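You operate a simulated robot arm through the tools that you are given. There is no shell and no other tool.

You are at the controls of a simulated robot arm. One attempt, no reset.

TASK
Latch the silver sprung clamp in the jig, loosen its wing bolt and check its spring.
Fine: it waits in the orange tray; the orange lever latches it; wind the bolt right back once it is latched and press the yellow plunger; the clamp stays latched; leave the other clamps alone.

It is judged by the outcome, as a careful person would: the job done as asked, and still so three seconds after it is handed in. It fails if anything else is knocked over, pushed out of place, dropped, spilled or broken.

THE ROBOT
A 5-joint arm with a two-finger parallel gripper, fixed in place. Base frame: the origin is on the floor under the middle of its stand, x ahead of it, y to its left, z up; the work surface is at about z = 860. Readings come in mm, rad, newtons and seconds.
It reaches about 1134 mm from its shoulder. Its first joint turns from -2.601 to 2.601 rad. Payload 1.57 kg.
The tool frame sits at the grasp point between the pads (the TCP): z along the fingers, y along the line on which they close. The tips reach 30 mm beyond it. The gripper opens to 110 mm. The fingers are 24 mm wide and 12 mm thick; the gripper's body (48 by 112 mm) begins 78 mm behind the TCP.
Orientation is that of the tool frame in the base frame, as [roll, pitch, yaw] about the fixed x, y, z axes, in that order (R = Rz(yaw) Ry(pitch) Rx(roll)). With the fingers straight down and closing along the base's y, the tool's x points along the base's -x, its y along +y and its z along -z.

THE INTERFACE
- The arm moves only by the tool apply_moves. Its argument "deltas" is a list of rows, each an object of numbers (a shift or turn left out is 0, a gripper value left out holds the last): "x", "y", "z": the shift along the tool's x, y, z in mm; "wx", "wy", "wz": the turn, a rotation vector about the tool's x, y, z in degrees; "hand": the finger opening in mm, from 0 to 110. In form: [{"x": .., "y": .., "z": .., "wx": .., "wy": .., "wz": .., "hand": ..}, ...]. A call has 1 to 20 rows; each row is the pose to reach, as a shift and turn from the pose commanded when the call began, along the tool's axes at that moment. A row lasts 0.2 s, in which the tool goes at most 50 mm and 0.15 rad; a call with a longer step from one row to the next is refused whole, and so is a gripper value outside its range. Where a pose cannot be reached the arm comes as near as it can. A force on the tool above 40 N (or 10 N above the force at the start of the call, whichever is more), or a blocked arm, ends the call early, and 0.2 s more pass. Each finger travels about 72 mm/s and halts on what it meets, pressing with about 38 N; the grip force reading is that of the motor and also rises with nothing between the fingers. The clock runs only during rows and for 0.2 s after the last one: add rows that repeat a pose to give the fingers time. The reply holds the time, the measured pose of the TCP, the force on the tool along the base axes, the opening and the grip force, in the units named above and with some noise, with the torque about the TCP (base axes, N m) and any sound that the robot's microphone picked up.
- Cameras (640 x 400 px; columns grow to the right, rows downward): "scene" is fixed at [398.6, 648.3, 1641.5]; the picture's right is [0.21, 0.98, 0.00], its down [0.85, -0.18, -0.50] and it looks along [-0.49, 0.10, -0.87] (base axes); focal length 375 px, centre (320, 200). "wrist" rides on the gripper at [70, 16, -141] in the tool frame; the picture's right is [-0.23, 0.97, 0.00], its down [-0.85, -0.20, -0.48] and it looks along [-0.47, -0.11, 0.88] (tool axes); focal length 222 px, centre (320, 200). There is no depth. A picture from a camera that has moved, and an enlarged one, comes with that camera's place and axes in the base frame and with its lens.
- snapshot(camera): a new picture of that camera. No time passes.
- slide_trunk(by): slides the trunk up (or, below 0, down) by that many mm; the arm rides with it, the base frame stays. It gives what a move gives, with no picture.
- close_up(camera, box): a new picture of the part [left, top, right, bottom] of that camera's present view, enlarged. No time passes.
- close_job(): hands the job in; it is judged then, once.

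Nothing tells you positions but the pictures and the camera data. Unless the task says otherwise, let go and move clear before handing in.

The tools are called after "Request:" by a JSON object that holds its "api" and its "payload". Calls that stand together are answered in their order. apply_moves: Moves the arm, as the interface text tells. Its arguments: {"type":"object","properties":{"deltas":{"type":"array","items":{"type":"object","properties":{"x":{"type":"number"},"y":{"type":"number"},"z":{"type":"number"},"wx":{"type":"number"},"wy":{"type":"number"},"wz":{"type":"number"},"hand":{"type":"number"}}}}},"required":["deltas"]} The other tools are called the same way: slide_trunk (by) moves the trunk up or down; snapshot (camera) takes a picture; close_up (camera, box) takes an enlarged picture of a part of a camera's view; close_job () hands the job in.

At the start:

```text
time_s: 0.0
tool_pos: [-8.9, 599.2, 1165.4]
orientation: [3.141, 0.0, -3.141]
contact_force: [0.7, 0.1, 0.4]
wrist_torque: [-0.02, 0.01, 0.04]
opening: 110.3
grip_force: 0.1
trunk travel left (down, up): [-898.0, 72.0]
```

scene: 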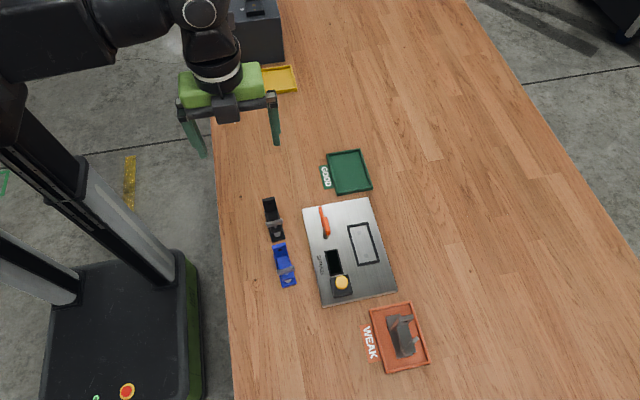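
wrist: 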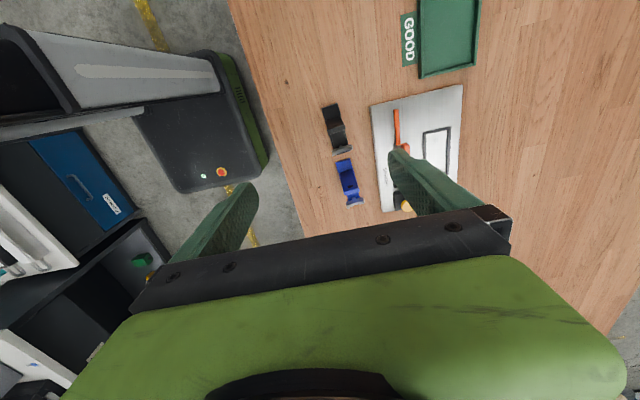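

I see a wooden bench with a steel jig plate, an orange lever, a yellow plunger, two clamps (black, blue) beside the jig, a green GOOD tray and an orange WEAK tray holding a grey/silver clamp. I'll look closer first.

Request:
{"api": "close_up", "payload": {"camera": "scene", "box": [290, 190, 410, 310]}}

Request:
{"api": "close_up", "payload": {"camera": "scene", "box": [350, 290, 450, 390]}}

Request:
{"api": "close_up", "payload": {"camera": "scene", "box": [240, 180, 320, 300]}}

Request:
{"api": "close_up", "payload": {"camera": "scene", "box": [210, 0, 400, 200]}}

```text
3.33 times, centred on (350, 250) of scene
camera zoom: at [398.6, 648.3, 1641.5], right [0.21, 0.98, 0.0], down [0.85, -0.18, -0.5], along [-0.49, 0.1, -0.87], focal length 1249 px, centre (220, 33)
```

zoom: 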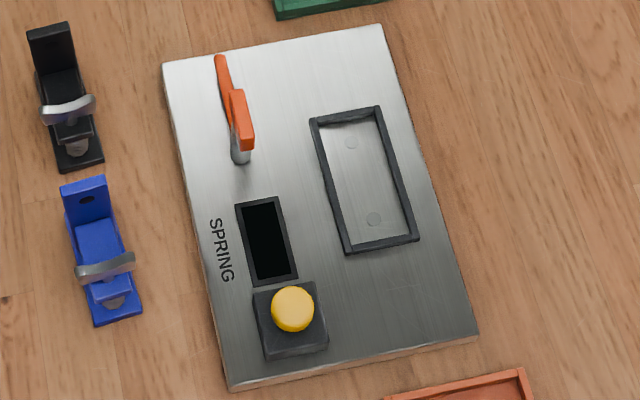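

```text
4.00 times, centred on (400, 340) of scene
camera zoom: at [398.6, 648.3, 1641.5], right [0.21, 0.98, 0.0], down [0.85, -0.18, -0.5], along [-0.49, 0.1, -0.87], focal length 1499 px, centre (0, -360)
```

zoom: 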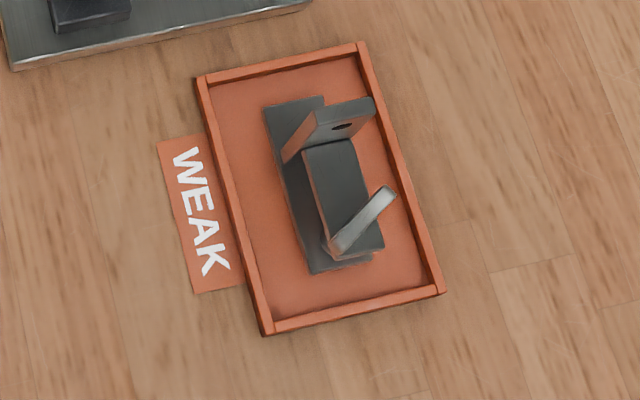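

```text
3.33 times, centred on (280, 240) of scene
camera zoom: at [398.6, 648.3, 1641.5], right [0.21, 0.98, 0.0], down [0.85, -0.18, -0.5], along [-0.49, 0.1, -0.87], focal length 1249 px, centre (453, 67)
```

zoom: 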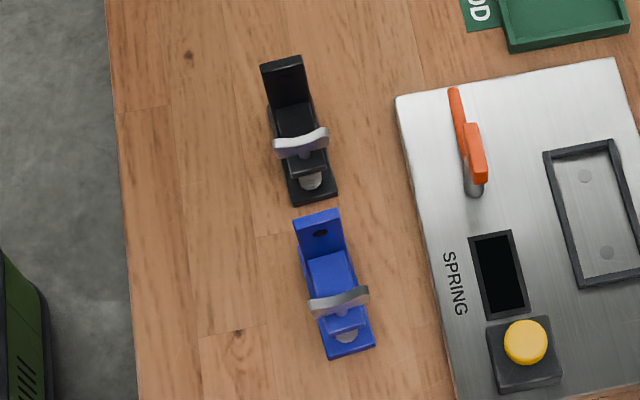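

```text
2.00 times, centred on (305, 100) of scene
camera zoom: at [398.6, 648.3, 1641.5], right [0.21, 0.98, 0.0], down [0.85, -0.18, -0.5], along [-0.49, 0.1, -0.87], focal length 749 px, centre (350, 400)
```

zoom: 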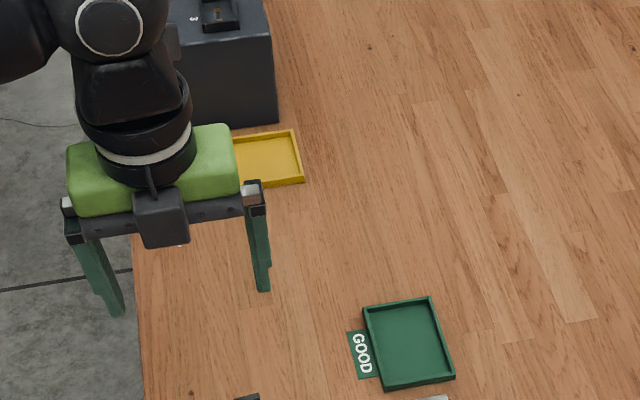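

The jig plate seems axis-aligned (x −19…209, y 696…853), with its pocket centred near (93, 810). The lever post is near (63, 733), the plunger near (176, 741), and the silver clamp base sits at about x 256…335, y 814…845 in the tray. Before touching anything I'll move high over the bench to get wrist views.

Request:
{"api": "apply_moves", "payload": {"deltas": [{"x": -25, "y": 30}, {"x": -50, "y": 60}, {"x": -75, "y": 90}, {"x": -100, "y": 120}, {"x": -125, "y": 150}]}}

Request:
{"api": "snapshot", "payload": {"camera": "wrist"}}

```text
time_s: 1.2
tool_pos: [117.5, 750.6, 1164.1]
orientation: [3.141, 0.0, 3.14]
contact_force: [0.6, -0.4, 0.2]
wrist_torque: [-0.02, 0.03, -0.02]
opening: 109.9
grip_force: 0.1
trunk travel left (down, up): [-898.0, 72.0]
```

```text
taken
camera wrist: at [47.1, 766.1, 1305.4], right [0.23, 0.97, 0.0], down [0.86, -0.2, 0.48], along [0.47, -0.11, -0.88], focal length 222 px, centre (320, 200)
```

wrist: 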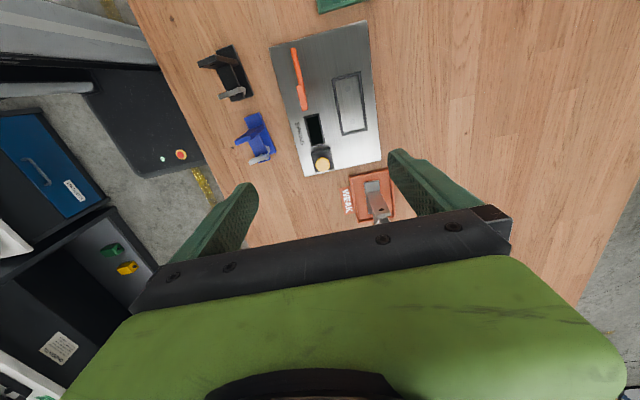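

Request:
{"api": "close_up", "payload": {"camera": "wrist", "box": [335, 155, 405, 225]}}

Request:
{"api": "close_up", "payload": {"camera": "wrist", "box": [265, 20, 385, 180]}}

Request:
{"api": "close_up", "payload": {"camera": "wrist", "box": [190, 40, 290, 170]}}

```text
5.71 times, centred on (370, 190) of wrist
camera zoom: at [47.1, 766.1, 1305.4], right [0.23, 0.97, 0.0], down [0.86, -0.2, 0.48], along [0.47, -0.11, -0.88], focal length 1269 px, centre (34, 257)
```

zoom: 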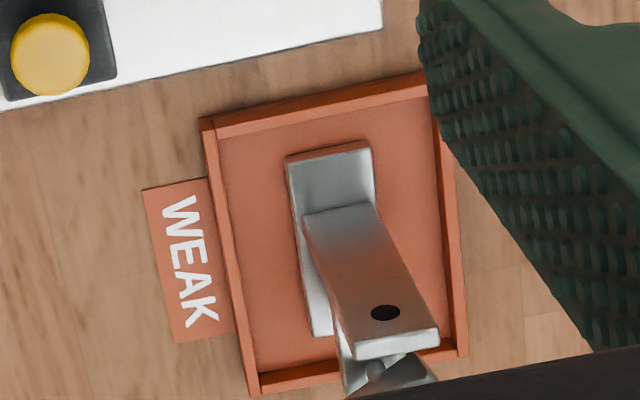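

```text
2.50 times, centred on (325, 100) of wrist
camera zoom: at [47.1, 766.1, 1305.4], right [0.23, 0.97, 0.0], down [0.86, -0.2, 0.48], along [0.47, -0.11, -0.88], focal length 555 px, centre (308, 450)
```

zoom: 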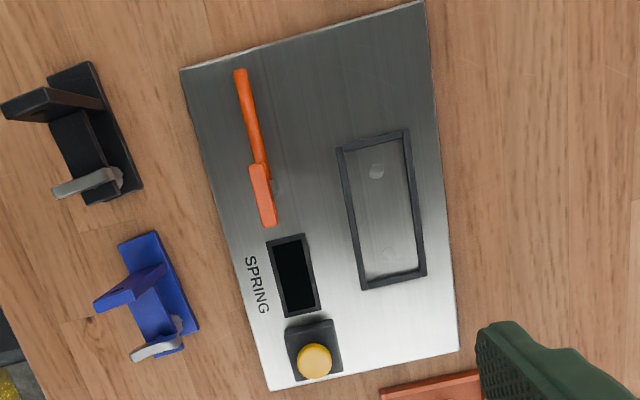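

```text
3.08 times, centred on (240, 105) of wrist
camera zoom: at [47.1, 766.1, 1305.4], right [0.23, 0.97, 0.0], down [0.86, -0.2, 0.48], along [0.47, -0.11, -0.88], focal length 684 px, centre (566, 492)
```

zoom: 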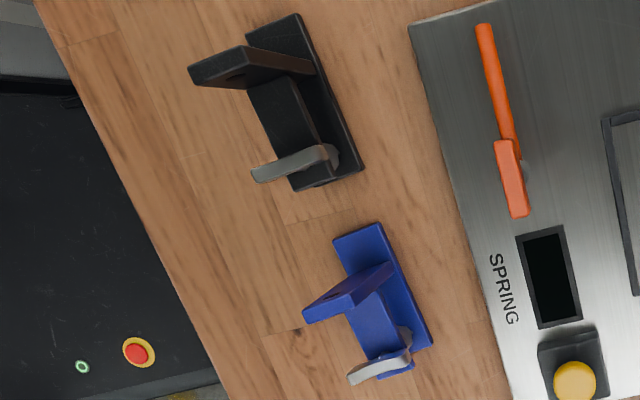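

The clamps appear to have a vertical-axis wing bolt at the +x end and a tall upright at the −x end. I'll turn the wrist −90° and drop a little to see the silver clamp from the side.

Request:
{"api": "apply_moves", "payload": {"deltas": [{"x": -15, "y": 1, "z": 10, "wz": -8.2}, {"x": -30, "y": 3, "z": 20, "wz": -16.4}, {"x": -45, "y": 4, "z": 30, "wz": -24.6}, {"x": -60, "y": 5, "z": 40, "wz": -32.8}, {"x": -75, "y": 6, "z": 50, "wz": -41}, {"x": -90, "y": 8, "z": 60, "wz": -49.2}, {"x": -105, "y": 9, "z": 70, "wz": -57.4}, {"x": -120, "y": 10, "z": 80, "wz": -65.6}, {"x": -135, "y": 12, "z": 90, "wz": -73.8}, {"x": -150, "y": 13, "z": 100, "wz": -82}, {"x": -163, "y": 14, "z": 110, "wz": -90}]}}

Request:
{"api": "snapshot", "payload": {"camera": "wrist"}}

Request:
{"api": "snapshot", "payload": {"camera": "scene"}}

```text
time_s: 3.6
tool_pos: [274.4, 761.3, 1165.0]
orientation: [-3.141, 0.001, -1.568]
contact_force: [0.4, 0.4, 0.2]
wrist_torque: [0.02, 0.02, -0.02]
opening: 109.8
grip_force: 0.2
out of reach, approached as far as the arm can: row 1, 2, 3, 4, 5, 6, 7, 8, 9, 10, 11
trunk travel left (down, up): [-898.0, 72.0]
```

```text
taken
camera wrist: at [258.4, 690.0, 1305.8], right [-0.97, 0.22, 0.0], down [0.2, 0.86, 0.48], along [0.11, 0.47, -0.88], focal length 222 px, centre (320, 200)
```

wrist: 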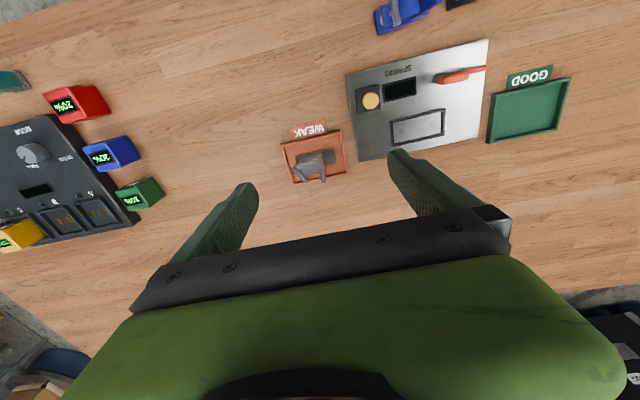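

```text
taken
```

scene: 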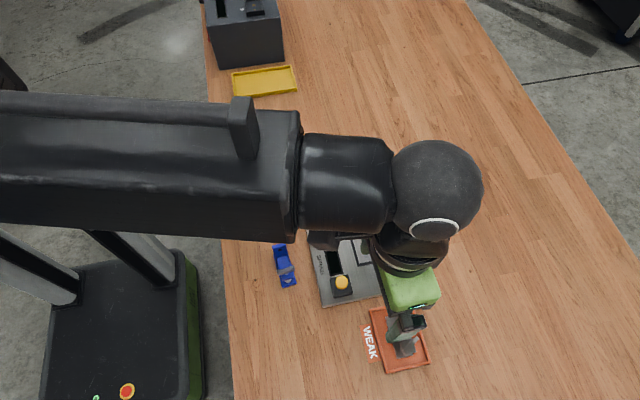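

The clamp is visible from the −y side; the arm couldn't descend there, so vertical travel seems to rely on the trunk. I'll take a close-up and slide the trunk down a bit.

Request:
{"api": "slide_trunk", "payload": {"by": -100}}

Request:
{"api": "snapshot", "payload": {"camera": "wrist"}}

Request:
{"api": "close_up", "payload": {"camera": "wrist", "box": [260, 110, 380, 210]}}

```text
time_s: 4.9
tool_pos: [274.4, 761.3, 1065.8]
orientation: [3.141, 0.001, -1.572]
contact_force: [0.4, 0.4, 1.1]
wrist_torque: [0.01, 0.02, 0.0]
opening: 109.8
grip_force: 0.1
trunk travel left (down, up): [-798.0, 172.0]
```

```text
taken
camera wrist: at [257.7, 689.8, 1205.9], right [-0.97, 0.23, 0.0], down [0.2, 0.86, 0.48], along [0.11, 0.47, -0.88], focal length 222 px, centre (320, 200)
```

wrist: 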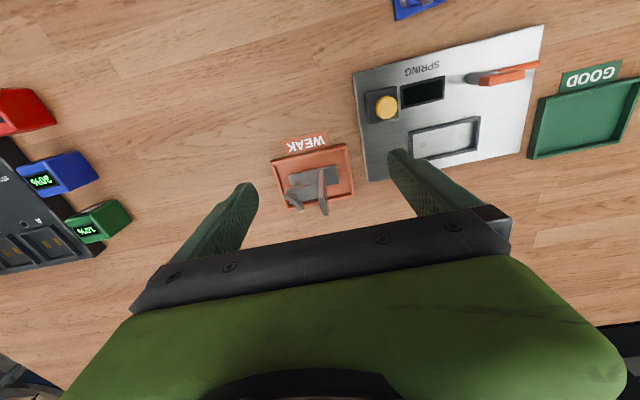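

```text
4.00 times, centred on (320, 160) of wrist
camera zoom: at [257.7, 689.8, 1205.9], right [-0.97, 0.23, 0.0], down [0.2, 0.86, 0.48], along [0.11, 0.47, -0.88], focal length 888 px, centre (320, 360)
```

zoom: 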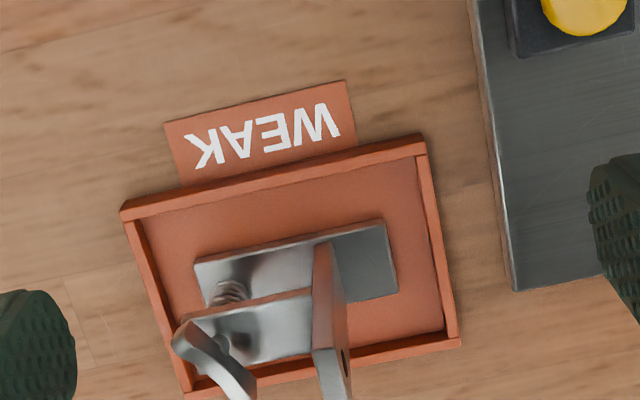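

From this view the clamp has a base plate, a tall thin upright, and a horizontal sprung arm with a wing bolt on a vertical screw at the +x end. Next I'll look at the pocket and lever from closer, moving over the jig.

Request:
{"api": "apply_moves", "payload": {"deltas": [{"x": 11, "y": 41}, {"x": 22, "y": 82}, {"x": 33, "y": 123}, {"x": 44, "y": 164}, {"x": 55, "y": 200}]}}

Request:
{"api": "snapshot", "payload": {"camera": "wrist"}}

Request:
{"api": "close_up", "payload": {"camera": "wrist", "box": [220, 20, 400, 200]}}

```text
time_s: 6.1
tool_pos: [71.5, 704.2, 1065.3]
orientation: [3.141, 0.0, -1.572]
contact_force: [-0.5, -0.2, -0.1]
wrist_torque: [-0.02, 0.01, -0.02]
opening: 110.0
grip_force: 0.0
trunk travel left (down, up): [-798.0, 172.0]
```

```text
taken
camera wrist: at [55.2, 633.3, 1205.9], right [-0.97, 0.23, 0.0], down [0.2, 0.85, 0.48], along [0.11, 0.47, -0.88], focal length 222 px, centre (320, 200)
```

wrist: 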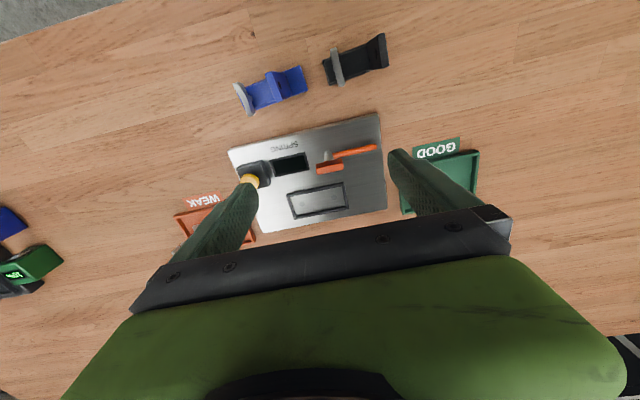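

```text
2.22 times, centred on (310, 110) of wrist
camera zoom: at [55.2, 633.3, 1205.9], right [-0.97, 0.23, 0.0], down [0.2, 0.85, 0.48], along [0.11, 0.47, -0.88], focal length 494 px, centre (342, 400)
```

zoom: 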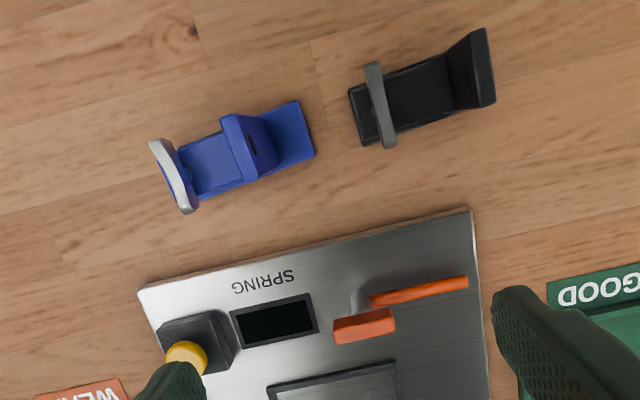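

Request:
{"api": "close_up", "payload": {"camera": "wrist", "box": [300, 130, 390, 190]}}

Request:
{"api": "close_up", "payload": {"camera": "wrist", "box": [270, 165, 370, 230]}}

```text
6.67 times, centred on (345, 160) of wrist
camera zoom: at [55.2, 633.3, 1205.9], right [-0.97, 0.23, 0.0], down [0.2, 0.85, 0.48], along [0.11, 0.47, -0.88], focal length 1481 px, centre (153, 467)
```

zoom: 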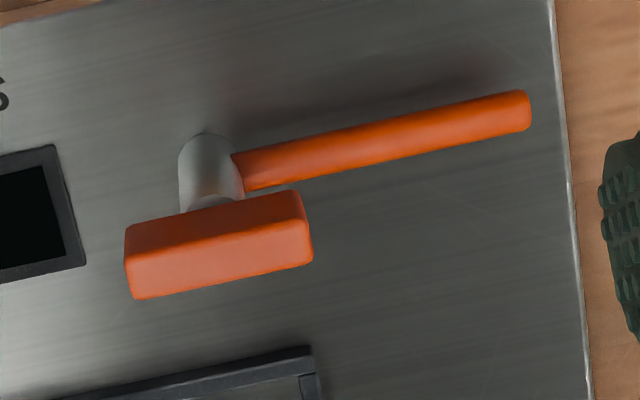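

```text
6.15 times, centred on (320, 198) of wrist
camera zoom: at [55.2, 633.3, 1205.9], right [-0.97, 0.23, 0.0], down [0.2, 0.85, 0.48], along [0.11, 0.47, -0.88], focal length 1367 px, centre (320, 215)
```

zoom: 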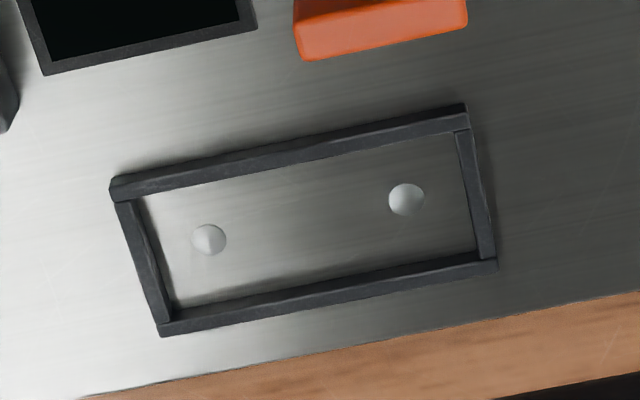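

The lever is a vertical post at about (66, 735) with a T-handle on top (z ≈ 917–938). A low rod points toward −x, and swinging it clockwise 90° would put it over the clamp's base in the pocket. Now I'll test whether the arm itself can move vertically here.

Request:
{"api": "apply_moves", "payload": {"deltas": [{"z": 15}, {"z": 30}]}}

Request:
{"api": "apply_moves", "payload": {"deltas": [{"z": -15}, {"z": -30}]}}

```text
time_s: 6.7
tool_pos: [72.4, 704.5, 1065.0]
orientation: [-3.141, -0.001, -1.57]
contact_force: [0.3, 0.1, 0.4]
wrist_torque: [0.02, -0.01, 0.02]
opening: 110.0
grip_force: 0.3
out of reach, approached as far as the arm can: row 1, 2
trunk travel left (down, up): [-798.0, 172.0]
```

```text
time_s: 7.3
tool_pos: [72.3, 703.9, 1066.5]
orientation: [3.142, 0.001, -1.572]
contact_force: [0.2, 0.3, 0.4]
wrist_torque: [-0.01, 0.0, 0.0]
opening: 110.0
grip_force: 0.0
out of reach, approached as far as the arm can: row 1, 2
trunk travel left (down, up): [-798.0, 172.0]
```

The arm moves only in the plane, so height comes from the trunk. I'll move above the silver clamp with the fingers closing along y to check the grip geometry.

Request:
{"api": "apply_moves", "payload": {"deltas": [{"x": -11.4, "y": -20.7, "wz": 8.2}, {"x": -22.7, "y": -41.4, "wz": 16.4}, {"x": -34.1, "y": -62.1, "wz": 24.6}, {"x": -45.5, "y": -82.8, "wz": 32.8}, {"x": -56.8, "y": -103.5, "wz": 41}, {"x": -68.2, "y": -124.2, "wz": 49.2}, {"x": -79.5, "y": -144.9, "wz": 57.4}, {"x": -90.9, "y": -165.6, "wz": 65.6}, {"x": -102.3, "y": -186.3, "wz": 73.8}, {"x": -113.6, "y": -207, "wz": 82}, {"x": -125, "y": -228, "wz": 90}]}}

Request:
{"api": "snapshot", "payload": {"camera": "wrist"}}

Request:
{"api": "close_up", "payload": {"camera": "wrist", "box": [250, 110, 390, 210]}}

Request:
{"api": "close_up", "payload": {"camera": "scene", "box": [340, 230, 460, 390]}}

```text
time_s: 9.7
tool_pos: [302.4, 829.7, 1065.4]
orientation: [-3.141, 0.0, 3.14]
contact_force: [0.0, 0.2, -0.6]
wrist_torque: [0.01, 0.01, 0.01]
opening: 110.0
grip_force: 0.1
trunk travel left (down, up): [-798.0, 172.0]
```

```text
taken
camera wrist: at [231.5, 845.2, 1205.6], right [0.23, 0.97, 0.0], down [0.85, -0.2, 0.48], along [0.47, -0.11, -0.88], focal length 222 px, centre (320, 200)
```

wrist: 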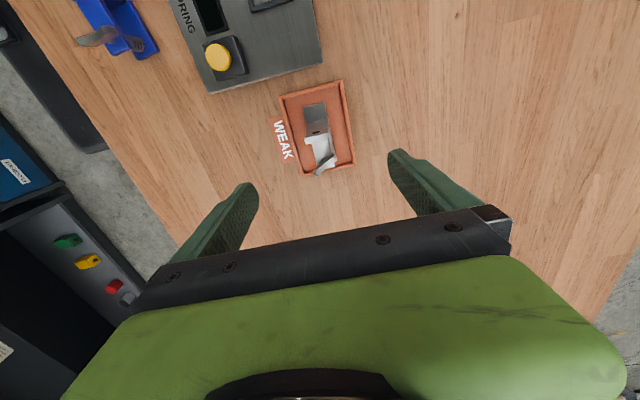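

```text
4.00 times, centred on (320, 160) of wrist
camera zoom: at [231.5, 845.2, 1205.6], right [0.23, 0.97, 0.0], down [0.85, -0.2, 0.48], along [0.47, -0.11, -0.88], focal length 888 px, centre (320, 360)
```

zoom: 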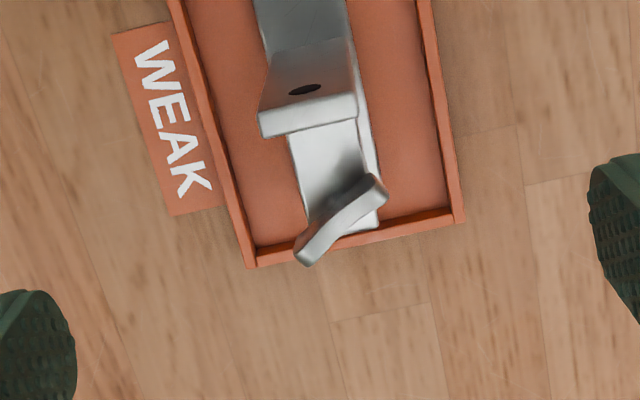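

```text
2.50 times, centred on (400, 310) of scene
camera zoom: at [398.6, 648.3, 1641.5], right [0.21, 0.98, 0.0], down [0.85, -0.18, -0.5], along [-0.49, 0.1, -0.87], focal length 937 px, centre (120, -75)
```

zoom: 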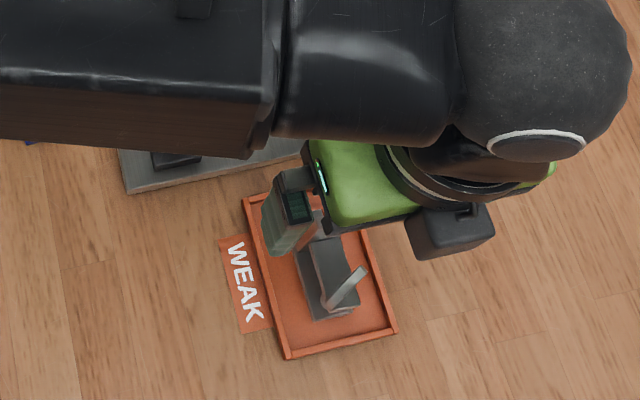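

The upright spans about x 284–291, y 815–842, with its top near z 959. The wing bar is centred at about (327, 829), z ≈ 940, and the pocket offset from the clamp is about (−200.7, −18.5). I'll align on the upright, narrow the opening to 60, and descend in stages.

Request:
{"api": "apply_moves", "payload": {"deltas": [{"x": 5, "y": -0.4, "hand": 60}, {"x": 9.4, "y": -0.7, "hand": 60}, {"x": 9.4, "y": -0.7, "hand": 60}, {"x": 9.4, "y": -0.7, "hand": 60}]}}

Request:
{"api": "slide_trunk", "payload": {"by": -80}}

Request:
{"api": "snapshot", "payload": {"camera": "wrist"}}

Request:
{"api": "close_up", "payload": {"camera": "scene", "box": [340, 230, 460, 390]}}

```text
time_s: 10.7
tool_pos: [291.7, 828.4, 1064.3]
orientation: [-3.141, 0.0, -3.141]
contact_force: [0.1, -1.2, 0.3]
wrist_torque: [0.01, -0.05, -0.03]
opening: 59.9
grip_force: 0.1
trunk travel left (down, up): [-798.0, 172.0]
```

```text
time_s: 11.9
tool_pos: [291.6, 829.1, 984.9]
orientation: [-3.14, 0.001, -3.141]
contact_force: [0.1, 0.3, 0.2]
wrist_torque: [0.01, 0.0, 0.0]
opening: 60.0
grip_force: 0.1
trunk travel left (down, up): [-718.0, 252.0]
```

```text
taken
camera wrist: at [222.0, 843.7, 1125.9], right [0.23, 0.97, 0.0], down [0.85, -0.2, 0.48], along [0.47, -0.11, -0.88], focal length 222 px, centre (320, 200)
```

wrist: 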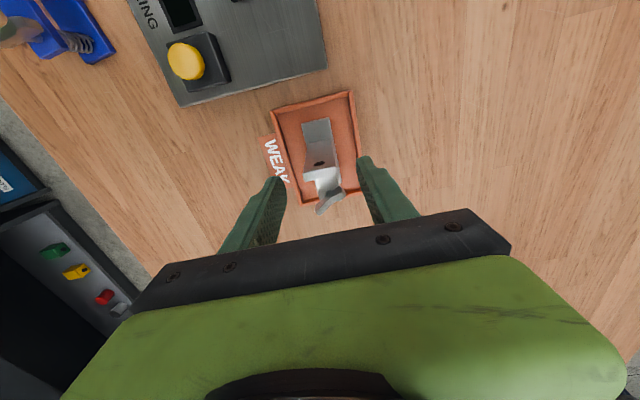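

```text
2.50 times, centred on (400, 310) of scene
camera zoom: at [398.6, 648.3, 1641.5], right [0.21, 0.98, 0.0], down [0.85, -0.18, -0.5], along [-0.49, 0.1, -0.87], focal length 937 px, centre (120, -75)
```

zoom: 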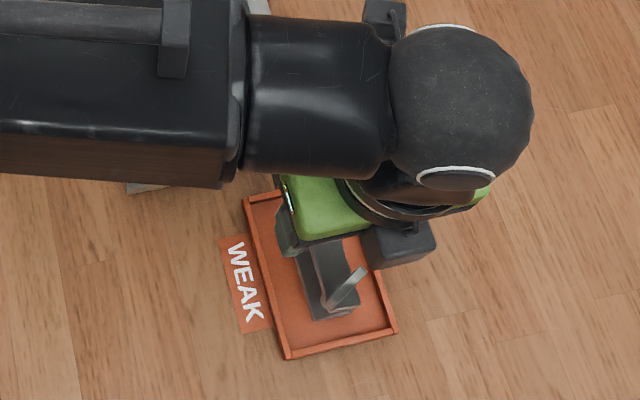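

Request:
{"api": "close_up", "payload": {"camera": "wrist", "box": [250, 110, 430, 230]}}

Request:
{"api": "slide_trunk", "payload": {"by": -35}}

Request:
{"api": "close_up", "payload": {"camera": "wrist", "box": [250, 110, 430, 230]}}

```text
3.33 times, centred on (340, 170) of wrist
camera zoom: at [222.0, 843.7, 1125.9], right [0.23, 0.97, 0.0], down [0.85, -0.2, 0.48], along [0.47, -0.11, -0.88], focal length 740 px, centre (253, 300)
```

zoom: 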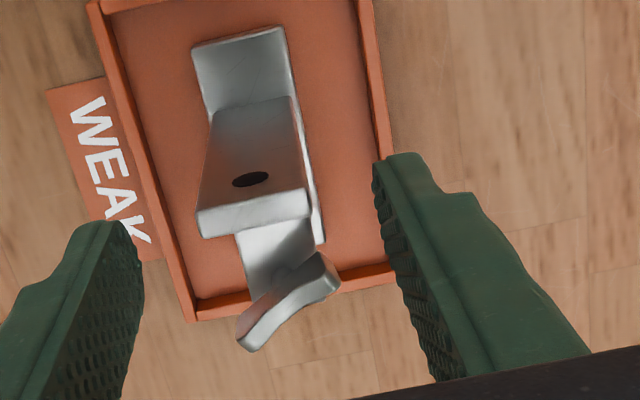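

```text
time_s: 12.7
tool_pos: [291.6, 828.3, 949.0]
orientation: [3.141, 0.001, 3.141]
contact_force: [-0.1, 0.1, 0.0]
wrist_torque: [0.01, -0.01, 0.0]
opening: 60.1
grip_force: 0.0
trunk travel left (down, up): [-683.0, 287.0]
```

```text
3.33 times, centred on (340, 170) of wrist
camera zoom: at [222.0, 843.7, 1090.9], right [0.23, 0.97, 0.0], down [0.85, -0.2, 0.48], along [0.47, -0.11, -0.88], focal length 740 px, centre (253, 300)
```

zoom: 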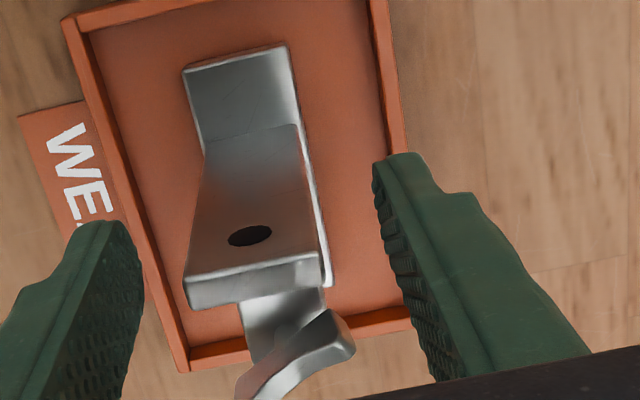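

The upright sits centred between the fingers. I'll descend the last 26 mm and close gently.

Request:
{"api": "slide_trunk", "payload": {"by": -26}}

Request:
{"api": "apply_moves", "payload": {"deltas": [{"hand": 45}, {"hand": 35}, {"hand": 28}, {"hand": 22}, {"hand": 20}, {"hand": 20}]}}

Request:
{"api": "close_up", "payload": {"camera": "wrist", "box": [250, 110, 430, 230]}}

```text
time_s: 13.4
tool_pos: [291.1, 829.7, 924.4]
orientation: [-3.141, -0.001, 3.14]
contact_force: [0.4, -0.2, 0.6]
wrist_torque: [-0.01, 0.0, 0.01]
opening: 59.8
grip_force: 0.1
trunk travel left (down, up): [-657.0, 313.0]
```

```text
time_s: 14.8
tool_pos: [291.6, 828.6, 923.3]
orientation: [3.141, -0.001, 3.14]
contact_force: [0.4, 0.5, -0.5]
wrist_torque: [0.01, 0.03, 0.0]
opening: 28.1
grip_force: 38.3
trunk travel left (down, up): [-657.0, 313.0]
```

```text
3.33 times, centred on (340, 170) of wrist
camera zoom: at [222.0, 843.8, 1064.8], right [0.23, 0.97, 0.0], down [0.85, -0.2, 0.48], along [0.47, -0.11, -0.88], focal length 740 px, centre (253, 300)
```

zoom: 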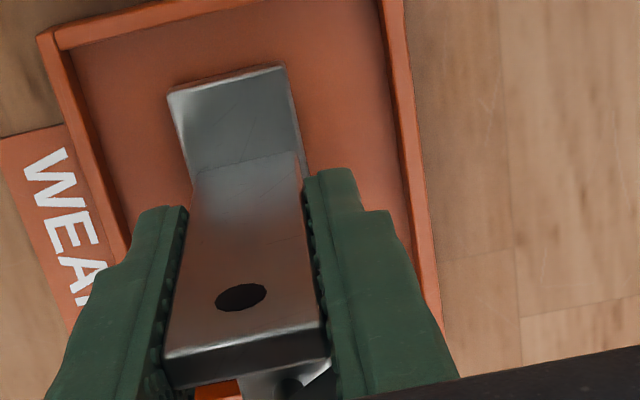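

Gripped at 28 mm, which matches the upright width. I'll lift slightly to check it holds.

Request:
{"api": "slide_trunk", "payload": {"by": 20}}

Request:
{"api": "close_up", "payload": {"camera": "wrist", "box": [250, 110, 430, 230]}}

Request:
{"api": "close_up", "payload": {"camera": "scene", "box": [340, 230, 460, 390]}}

```text
time_s: 15.5
tool_pos: [292.3, 829.1, 943.5]
orientation: [-3.141, 0.0, 3.14]
contact_force: [0.4, 0.5, -1.8]
wrist_torque: [-0.03, 0.0, 0.01]
opening: 27.8
grip_force: 38.5
trunk travel left (down, up): [-677.0, 293.0]
```

```text
3.33 times, centred on (340, 170) of wrist
camera zoom: at [222.1, 844.1, 1084.6], right [0.23, 0.97, 0.0], down [0.85, -0.2, 0.48], along [0.47, -0.11, -0.88], focal length 740 px, centre (253, 300)
```

zoom: 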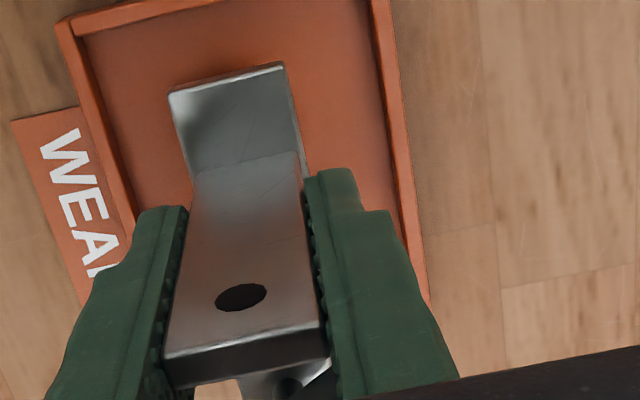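

```text
2.50 times, centred on (400, 310) of scene
camera zoom: at [398.6, 648.3, 1641.5], right [0.21, 0.98, 0.0], down [0.85, -0.18, -0.5], along [-0.49, 0.1, -0.87], focal length 937 px, centre (120, -75)
```

zoom: 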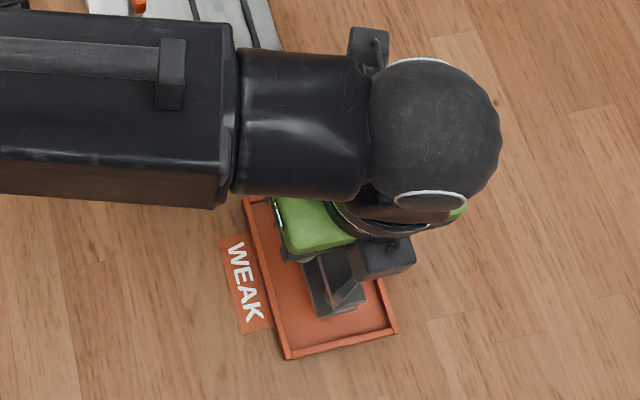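

The clamp lifted cleanly. I'll raise it another 40 mm and carry it over the pocket.

Request:
{"api": "slide_trunk", "payload": {"by": 40}}

Request:
{"api": "apply_moves", "payload": {"deltas": [{"x": 28, "y": -2.5}, {"x": 56, "y": -5}, {"x": 84, "y": -7.5}, {"x": 112, "y": -10}, {"x": 140, "y": -12.5}, {"x": 168, "y": -15}, {"x": 190, "y": -17}, {"x": 200.7, "y": -18}, {"x": 200.7, "y": -18}]}}

Request:
{"api": "snapshot", "payload": {"camera": "wrist"}}

Request:
{"api": "snapshot", "payload": {"camera": "scene"}}

```text
time_s: 16.3
tool_pos: [290.3, 829.0, 982.6]
orientation: [-3.141, 0.0, -3.141]
contact_force: [0.3, 0.1, -2.6]
wrist_torque: [0.0, 0.03, 0.0]
opening: 27.7
grip_force: 37.8
trunk travel left (down, up): [-717.0, 253.0]
```

```text
time_s: 18.3
tool_pos: [89.8, 810.8, 984.2]
orientation: [3.141, 0.0, -3.141]
contact_force: [-0.3, -0.5, -1.8]
wrist_torque: [0.0, 0.01, 0.01]
opening: 28.0
grip_force: 38.3
trunk travel left (down, up): [-717.0, 253.0]
```

```text
taken
camera wrist: at [20.4, 825.7, 1124.6], right [0.23, 0.97, 0.0], down [0.85, -0.2, 0.48], along [0.47, -0.11, -0.88], focal length 222 px, centre (320, 200)
```

wrist: 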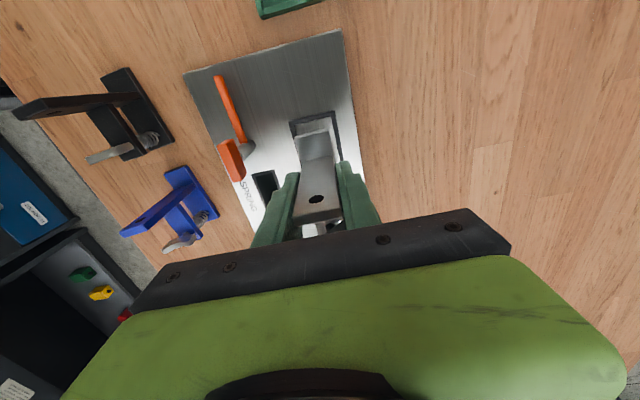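

```text
taken
```

scene: 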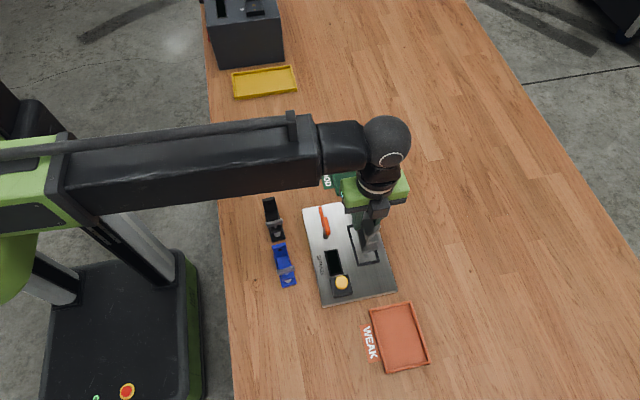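

The clamp is over the pocket. I'll lower it partway and check alignment.

Request:
{"api": "slide_trunk", "payload": {"by": -32}}

Request:
{"api": "close_up", "payload": {"camera": "wrist", "box": [250, 90, 400, 240]}}

Request:
{"api": "close_up", "payload": {"camera": "scene", "box": [300, 190, 420, 310]}}

```text
time_s: 19.1
tool_pos: [91.1, 809.4, 951.7]
orientation: [3.142, 0.002, -3.141]
contact_force: [0.4, -0.5, -1.8]
wrist_torque: [0.02, 0.0, 0.01]
opening: 27.6
grip_force: 37.5
trunk travel left (down, up): [-685.0, 285.0]
```

```text
2.67 times, centred on (325, 165) of wrist
camera zoom: at [20.7, 825.5, 1092.7], right [0.23, 0.97, 0.0], down [0.85, -0.2, 0.48], along [0.47, -0.11, -0.88], focal length 592 px, centre (307, 293)
```

zoom: 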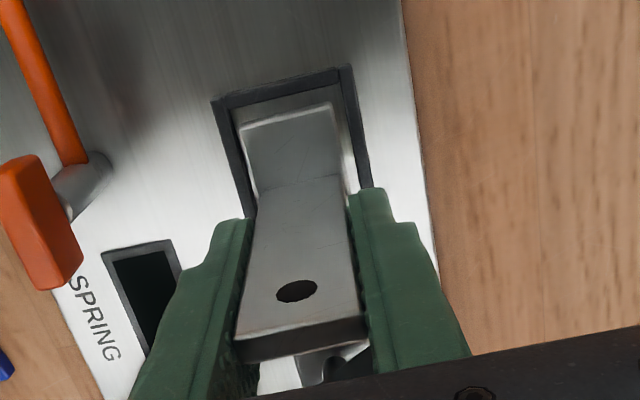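

```text
3.33 times, centred on (360, 250) of scene
camera zoom: at [398.6, 648.3, 1641.5], right [0.21, 0.98, 0.0], down [0.85, -0.18, -0.5], along [-0.49, 0.1, -0.87], focal length 1249 px, centre (187, 33)
```

zoom: 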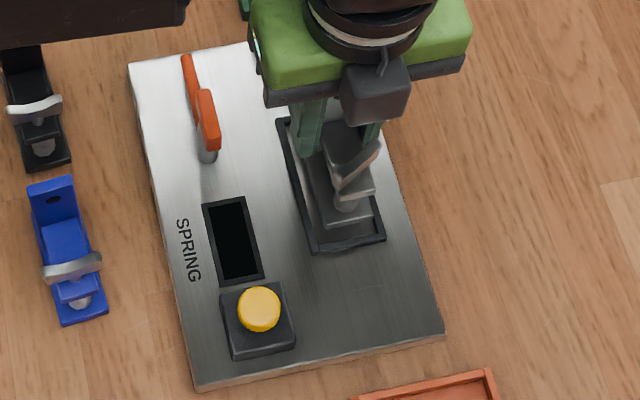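

Pocket walls read inner x ≈ 57…144, y ≈ 791…828; the clamp base's −x edge is at 59, y 795…825. A +2 mm nudge in x centres it better, then I'll lower.

Request:
{"api": "apply_moves", "payload": {"deltas": [{"x": -2}, {"x": -2}]}}

Request:
{"api": "slide_trunk", "payload": {"by": -14}}

Request:
{"api": "close_up", "payload": {"camera": "wrist", "box": [250, 90, 400, 240]}}

Request:
{"api": "close_up", "payload": {"camera": "scene", "box": [320, 210, 400, 280]}}

```text
time_s: 19.7
tool_pos: [92.3, 810.6, 951.0]
orientation: [-3.141, 0.0, 3.141]
contact_force: [-0.7, -0.1, -2.0]
wrist_torque: [-0.01, 0.01, 0.03]
opening: 27.8
grip_force: 37.8
trunk travel left (down, up): [-685.0, 285.0]
```

```text
time_s: 20.3
tool_pos: [92.2, 810.8, 936.8]
orientation: [-3.141, 0.0, -3.141]
contact_force: [0.0, -1.1, -2.4]
wrist_torque: [0.0, 0.01, 0.01]
opening: 27.9
grip_force: 37.8
trunk travel left (down, up): [-671.0, 299.0]
```

```text
2.67 times, centred on (325, 165) of wrist
camera zoom: at [22.6, 825.3, 1078.7], right [0.23, 0.97, 0.0], down [0.85, -0.2, 0.48], along [0.47, -0.11, -0.88], focal length 592 px, centre (307, 293)
```

zoom: 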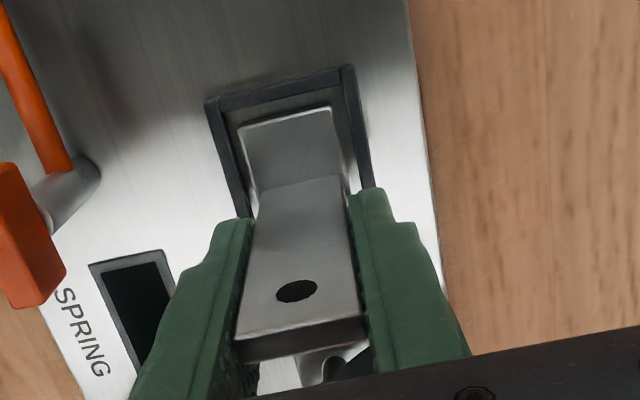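

```text
5.71 times, centred on (360, 245) of scene
camera zoom: at [398.6, 648.3, 1641.5], right [0.21, 0.98, 0.0], down [0.85, -0.18, -0.5], along [-0.49, 0.1, -0.87], focal length 2141 px, centre (91, -57)
```

zoom: 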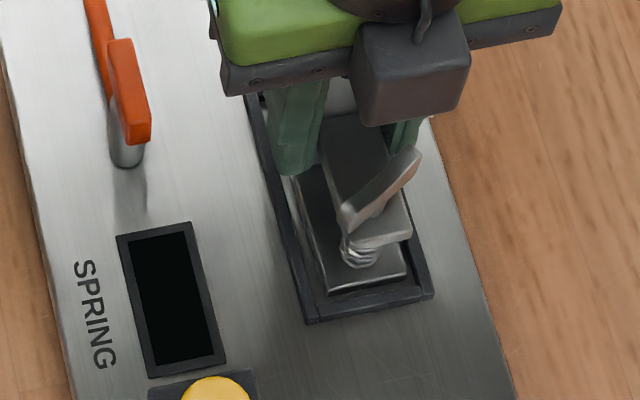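

Request:
{"api": "slide_trunk", "payload": {"by": -4}}

Request:
{"api": "close_up", "payload": {"camera": "scene", "box": [320, 210, 400, 280]}}

```text
time_s: 20.8
tool_pos: [91.5, 808.9, 935.9]
orientation: [3.138, 0.001, -3.142]
contact_force: [0.7, 12.9, 29.8]
wrist_torque: [0.22, 0.09, -0.03]
opening: 27.8
grip_force: 37.6
trunk travel left (down, up): [-667.0, 303.0]
```

```text
5.71 times, centred on (360, 245) of scene
camera zoom: at [398.6, 648.3, 1641.5], right [0.21, 0.98, 0.0], down [0.85, -0.18, -0.5], along [-0.49, 0.1, -0.87], focal length 2141 px, centre (91, -57)
```

zoom: 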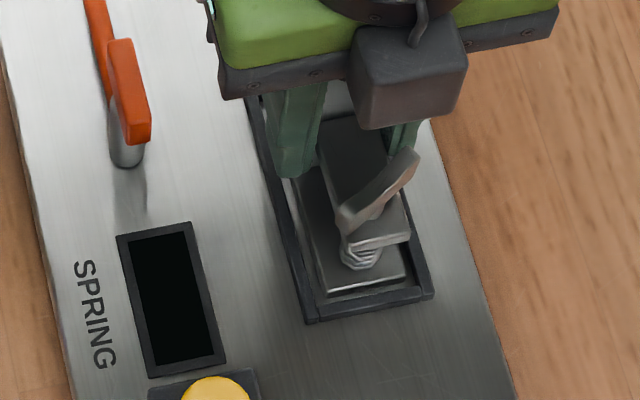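

Request:
{"api": "close_up", "payload": {"camera": "wrist", "box": [280, 90, 380, 190]}}

Request:
{"api": "close_up", "payload": {"camera": "scene", "box": [345, 235, 385, 270]}}

```text
4.00 times, centred on (330, 140) of wrist
camera zoom: at [22.4, 824.5, 1076.5], right [0.23, 0.97, 0.0], down [0.85, -0.2, 0.48], along [0.47, -0.11, -0.88], focal length 888 px, centre (280, 440)
```

zoom: 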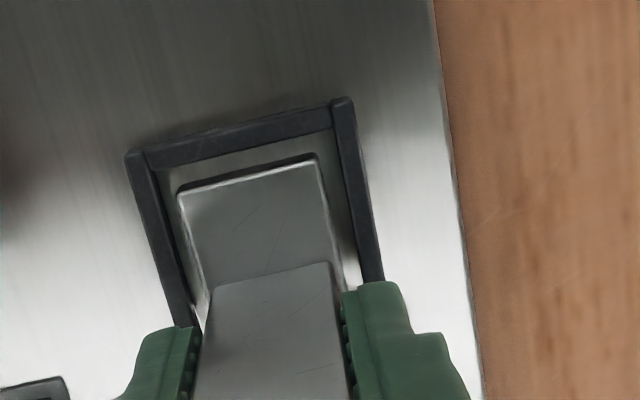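

```text
11.43 times, centred on (365, 252) of scene
camera zoom: at [398.6, 648.3, 1641.5], right [0.21, 0.98, 0.0], down [0.85, -0.18, -0.5], along [-0.49, 0.1, -0.87], focal length 4282 px, centre (-194, -400)
```

zoom: 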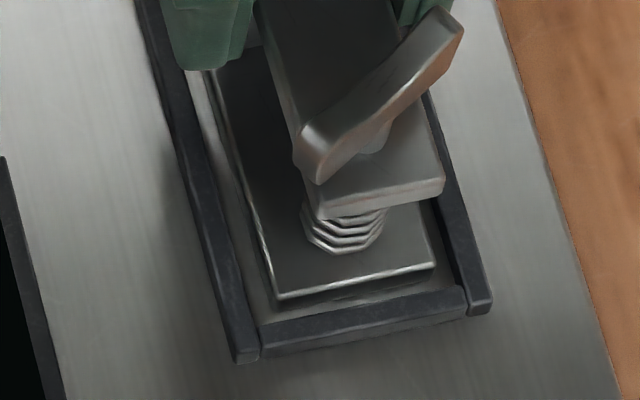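

The base sits inside the pocket walls with contact force showing it's seated. I'll relieve the push by raising 3 mm before letting go.

Request:
{"api": "slide_trunk", "payload": {"by": 3}}

Request:
{"api": "close_up", "payload": {"camera": "scene", "box": [345, 235, 385, 270]}}

```text
time_s: 21.4
tool_pos: [92.1, 809.1, 936.8]
orientation: [-3.139, -0.001, -3.139]
contact_force: [-0.5, -0.4, -1.3]
wrist_torque: [0.03, 0.01, 0.0]
opening: 27.5
grip_force: 37.9
trunk travel left (down, up): [-670.0, 300.0]
```

```text
11.43 times, centred on (365, 252) of scene
camera zoom: at [398.6, 648.3, 1641.5], right [0.21, 0.98, 0.0], down [0.85, -0.18, -0.5], along [-0.49, 0.1, -0.87], focal length 4282 px, centre (-194, -400)
```

zoom: 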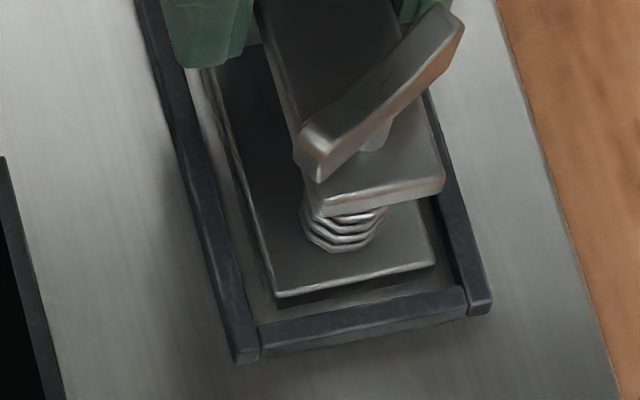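

Request:
{"api": "slide_trunk", "payload": {"by": -1}}

Request:
{"api": "apply_moves", "payload": {"deltas": [{"hand": 30}, {"hand": 34}, {"hand": 40}, {"hand": 50}, {"hand": 56}]}}

Request:
{"api": "close_up", "payload": {"camera": "scene", "box": [345, 235, 385, 270]}}

Request:
{"api": "close_up", "payload": {"camera": "wrist", "box": [250, 90, 400, 240]}}

```text
time_s: 21.9
tool_pos: [91.6, 810.4, 935.6]
orientation: [3.141, 0.001, -3.141]
contact_force: [-0.1, -1.7, -2.4]
wrist_torque: [0.01, 0.02, -0.02]
opening: 27.6
grip_force: 38.2
trunk travel left (down, up): [-669.0, 301.0]
```

```text
time_s: 23.1
tool_pos: [92.2, 809.8, 934.7]
orientation: [3.14, 0.001, 3.14]
contact_force: [0.9, 0.1, -0.3]
wrist_torque: [0.0, -0.01, 0.02]
opening: 56.0
grip_force: 0.0
trunk travel left (down, up): [-669.0, 301.0]
```

```text
11.43 times, centred on (365, 252) of scene
camera zoom: at [398.6, 648.3, 1641.5], right [0.21, 0.98, 0.0], down [0.85, -0.18, -0.5], along [-0.49, 0.1, -0.87], focal length 4282 px, centre (-194, -400)
```

zoom: 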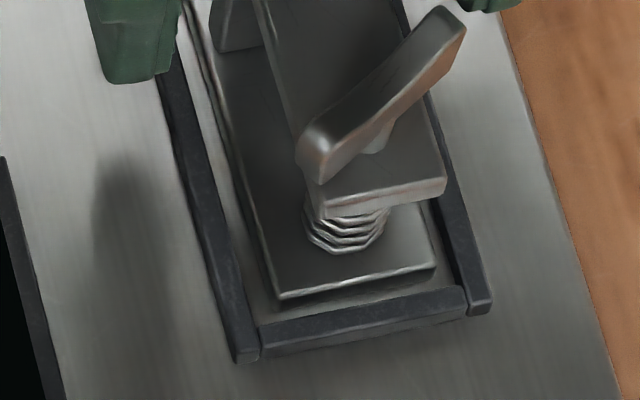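

```text
2.67 times, centred on (325, 165) of wrist
camera zoom: at [22.5, 825.3, 1076.8], right [0.23, 0.97, 0.0], down [0.85, -0.2, 0.48], along [0.47, -0.11, -0.88], focal length 592 px, centre (307, 293)
```

zoom: 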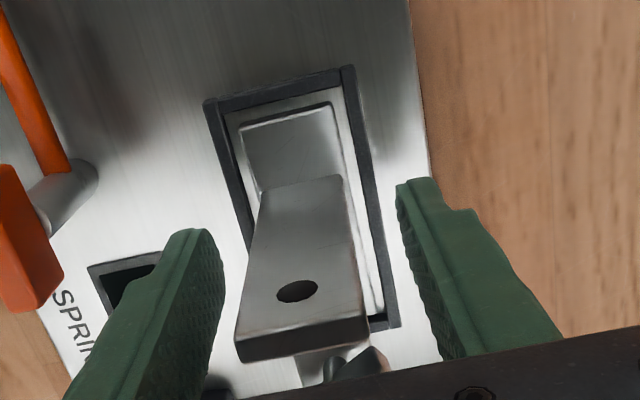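

Clamp released and sitting in the pocket. I'll rise clear of the upright and move over the lever's T-handle.

Request:
{"api": "slide_trunk", "payload": {"by": 95}}

Request:
{"api": "apply_moves", "payload": {"deltas": [{"x": 8, "y": -25}, {"x": 17, "y": -50}, {"x": 25.9, "y": -74.4}, {"x": 25.9, "y": -74.4}]}}

Request:
{"api": "snapshot", "payload": {"camera": "wrist"}}

Request:
{"api": "close_up", "payload": {"camera": "wrist", "box": [250, 90, 430, 210]}}

Request:
{"api": "close_up", "payload": {"camera": "scene", "box": [300, 190, 420, 310]}}

```text
time_s: 24.4
tool_pos: [90.9, 809.9, 1030.7]
orientation: [3.141, 0.001, -3.14]
contact_force: [0.4, -0.9, -0.5]
wrist_torque: [0.01, 0.03, -0.02]
opening: 55.8
grip_force: 0.0
trunk travel left (down, up): [-764.0, 206.0]
```

```text
time_s: 25.4
tool_pos: [66.3, 737.5, 1031.5]
orientation: [3.141, 0.001, -3.141]
contact_force: [-0.1, -0.2, 0.0]
wrist_torque: [0.02, -0.02, -0.01]
opening: 55.9
grip_force: 0.3
trunk travel left (down, up): [-764.0, 206.0]
```

```text
taken
camera wrist: at [-2.7, 751.5, 1171.7], right [0.23, 0.97, 0.0], down [0.85, -0.2, 0.48], along [0.47, -0.11, -0.88], focal length 222 px, centre (320, 200)
```

wrist: 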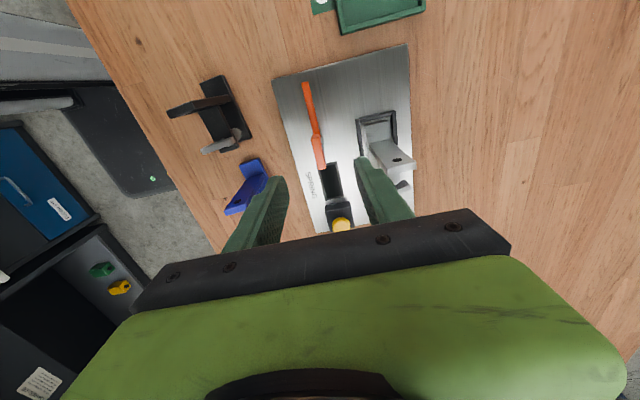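

```text
3.33 times, centred on (340, 150) of wrist
camera zoom: at [-2.7, 751.5, 1171.7], right [0.23, 0.97, 0.0], down [0.85, -0.2, 0.48], along [0.47, -0.11, -0.88], focal length 740 px, centre (253, 367)
```

zoom: 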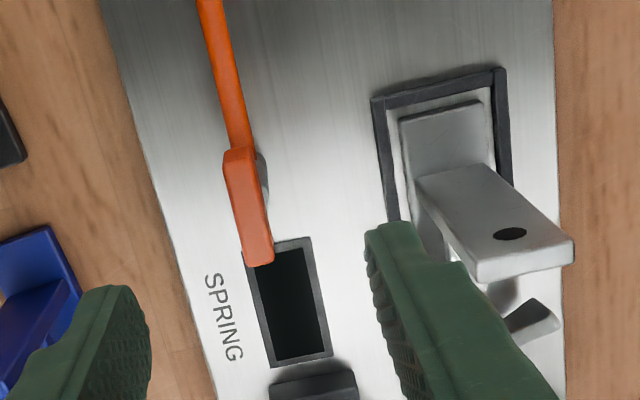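

```text
3.33 times, centred on (360, 250) of scene
camera zoom: at [398.6, 648.3, 1641.5], right [0.21, 0.98, 0.0], down [0.85, -0.18, -0.5], along [-0.49, 0.1, -0.87], focal length 1249 px, centre (187, 33)
```

zoom: 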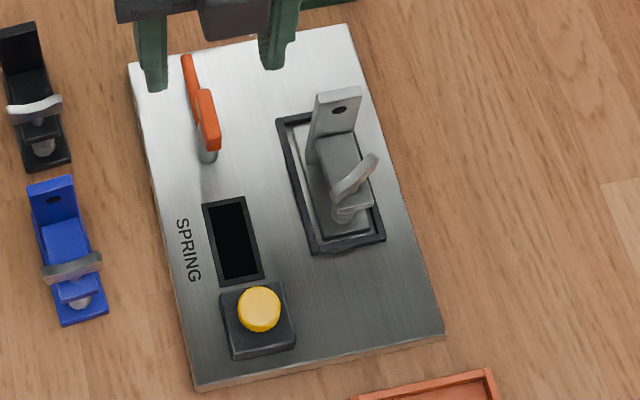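

The T-handle is about 37 mm long along x, centred near (65, 735). I'll fine-align, narrow the opening to 40, and descend in stages so the fingers straddle it.

Request:
{"api": "apply_moves", "payload": {"deltas": [{"x": 1.5, "y": -0.5, "hand": 40}, {"x": 1.5, "y": -0.5, "hand": 40}, {"x": 1.5, "y": -0.5, "hand": 40}]}}

Request:
{"api": "slide_trunk", "payload": {"by": -70}}

Request:
{"api": "close_up", "payload": {"camera": "wrist", "box": [250, 90, 430, 210]}}

Request:
{"api": "close_up", "payload": {"camera": "scene", "box": [300, 190, 380, 260]}}

```text
time_s: 26.1
tool_pos: [65.0, 734.6, 1031.5]
orientation: [-3.141, 0.0, 3.141]
contact_force: [0.7, 0.4, 0.1]
wrist_torque: [-0.01, -0.01, -0.01]
opening: 40.1
grip_force: 0.1
trunk travel left (down, up): [-764.0, 206.0]
```

```text
time_s: 27.2
tool_pos: [65.5, 735.0, 960.9]
orientation: [3.14, -0.001, 3.142]
contact_force: [0.3, -1.1, -0.4]
wrist_torque: [-0.03, -0.02, -0.02]
opening: 40.2
grip_force: 0.0
trunk travel left (down, up): [-694.0, 276.0]
```

```text
3.33 times, centred on (340, 150) of wrist
camera zoom: at [-4.3, 750.3, 1101.8], right [0.23, 0.97, 0.0], down [0.85, -0.2, 0.48], along [0.47, -0.11, -0.88], focal length 740 px, centre (253, 367)
```

zoom: 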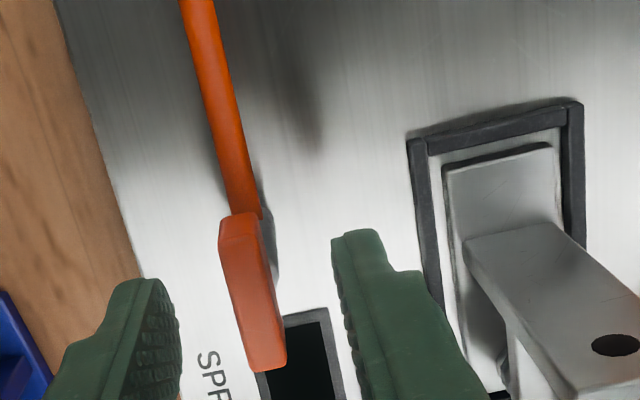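

```text
5.71 times, centred on (340, 225) of scene
camera zoom: at [398.6, 648.3, 1641.5], right [0.21, 0.98, 0.0], down [0.85, -0.18, -0.5], along [-0.49, 0.1, -0.87], focal length 2141 px, centre (206, 57)
```

zoom: 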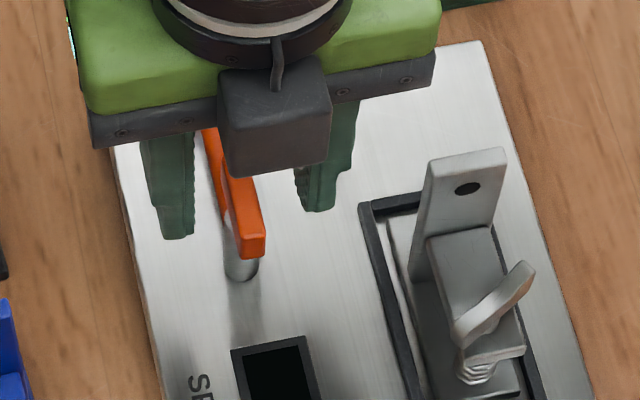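

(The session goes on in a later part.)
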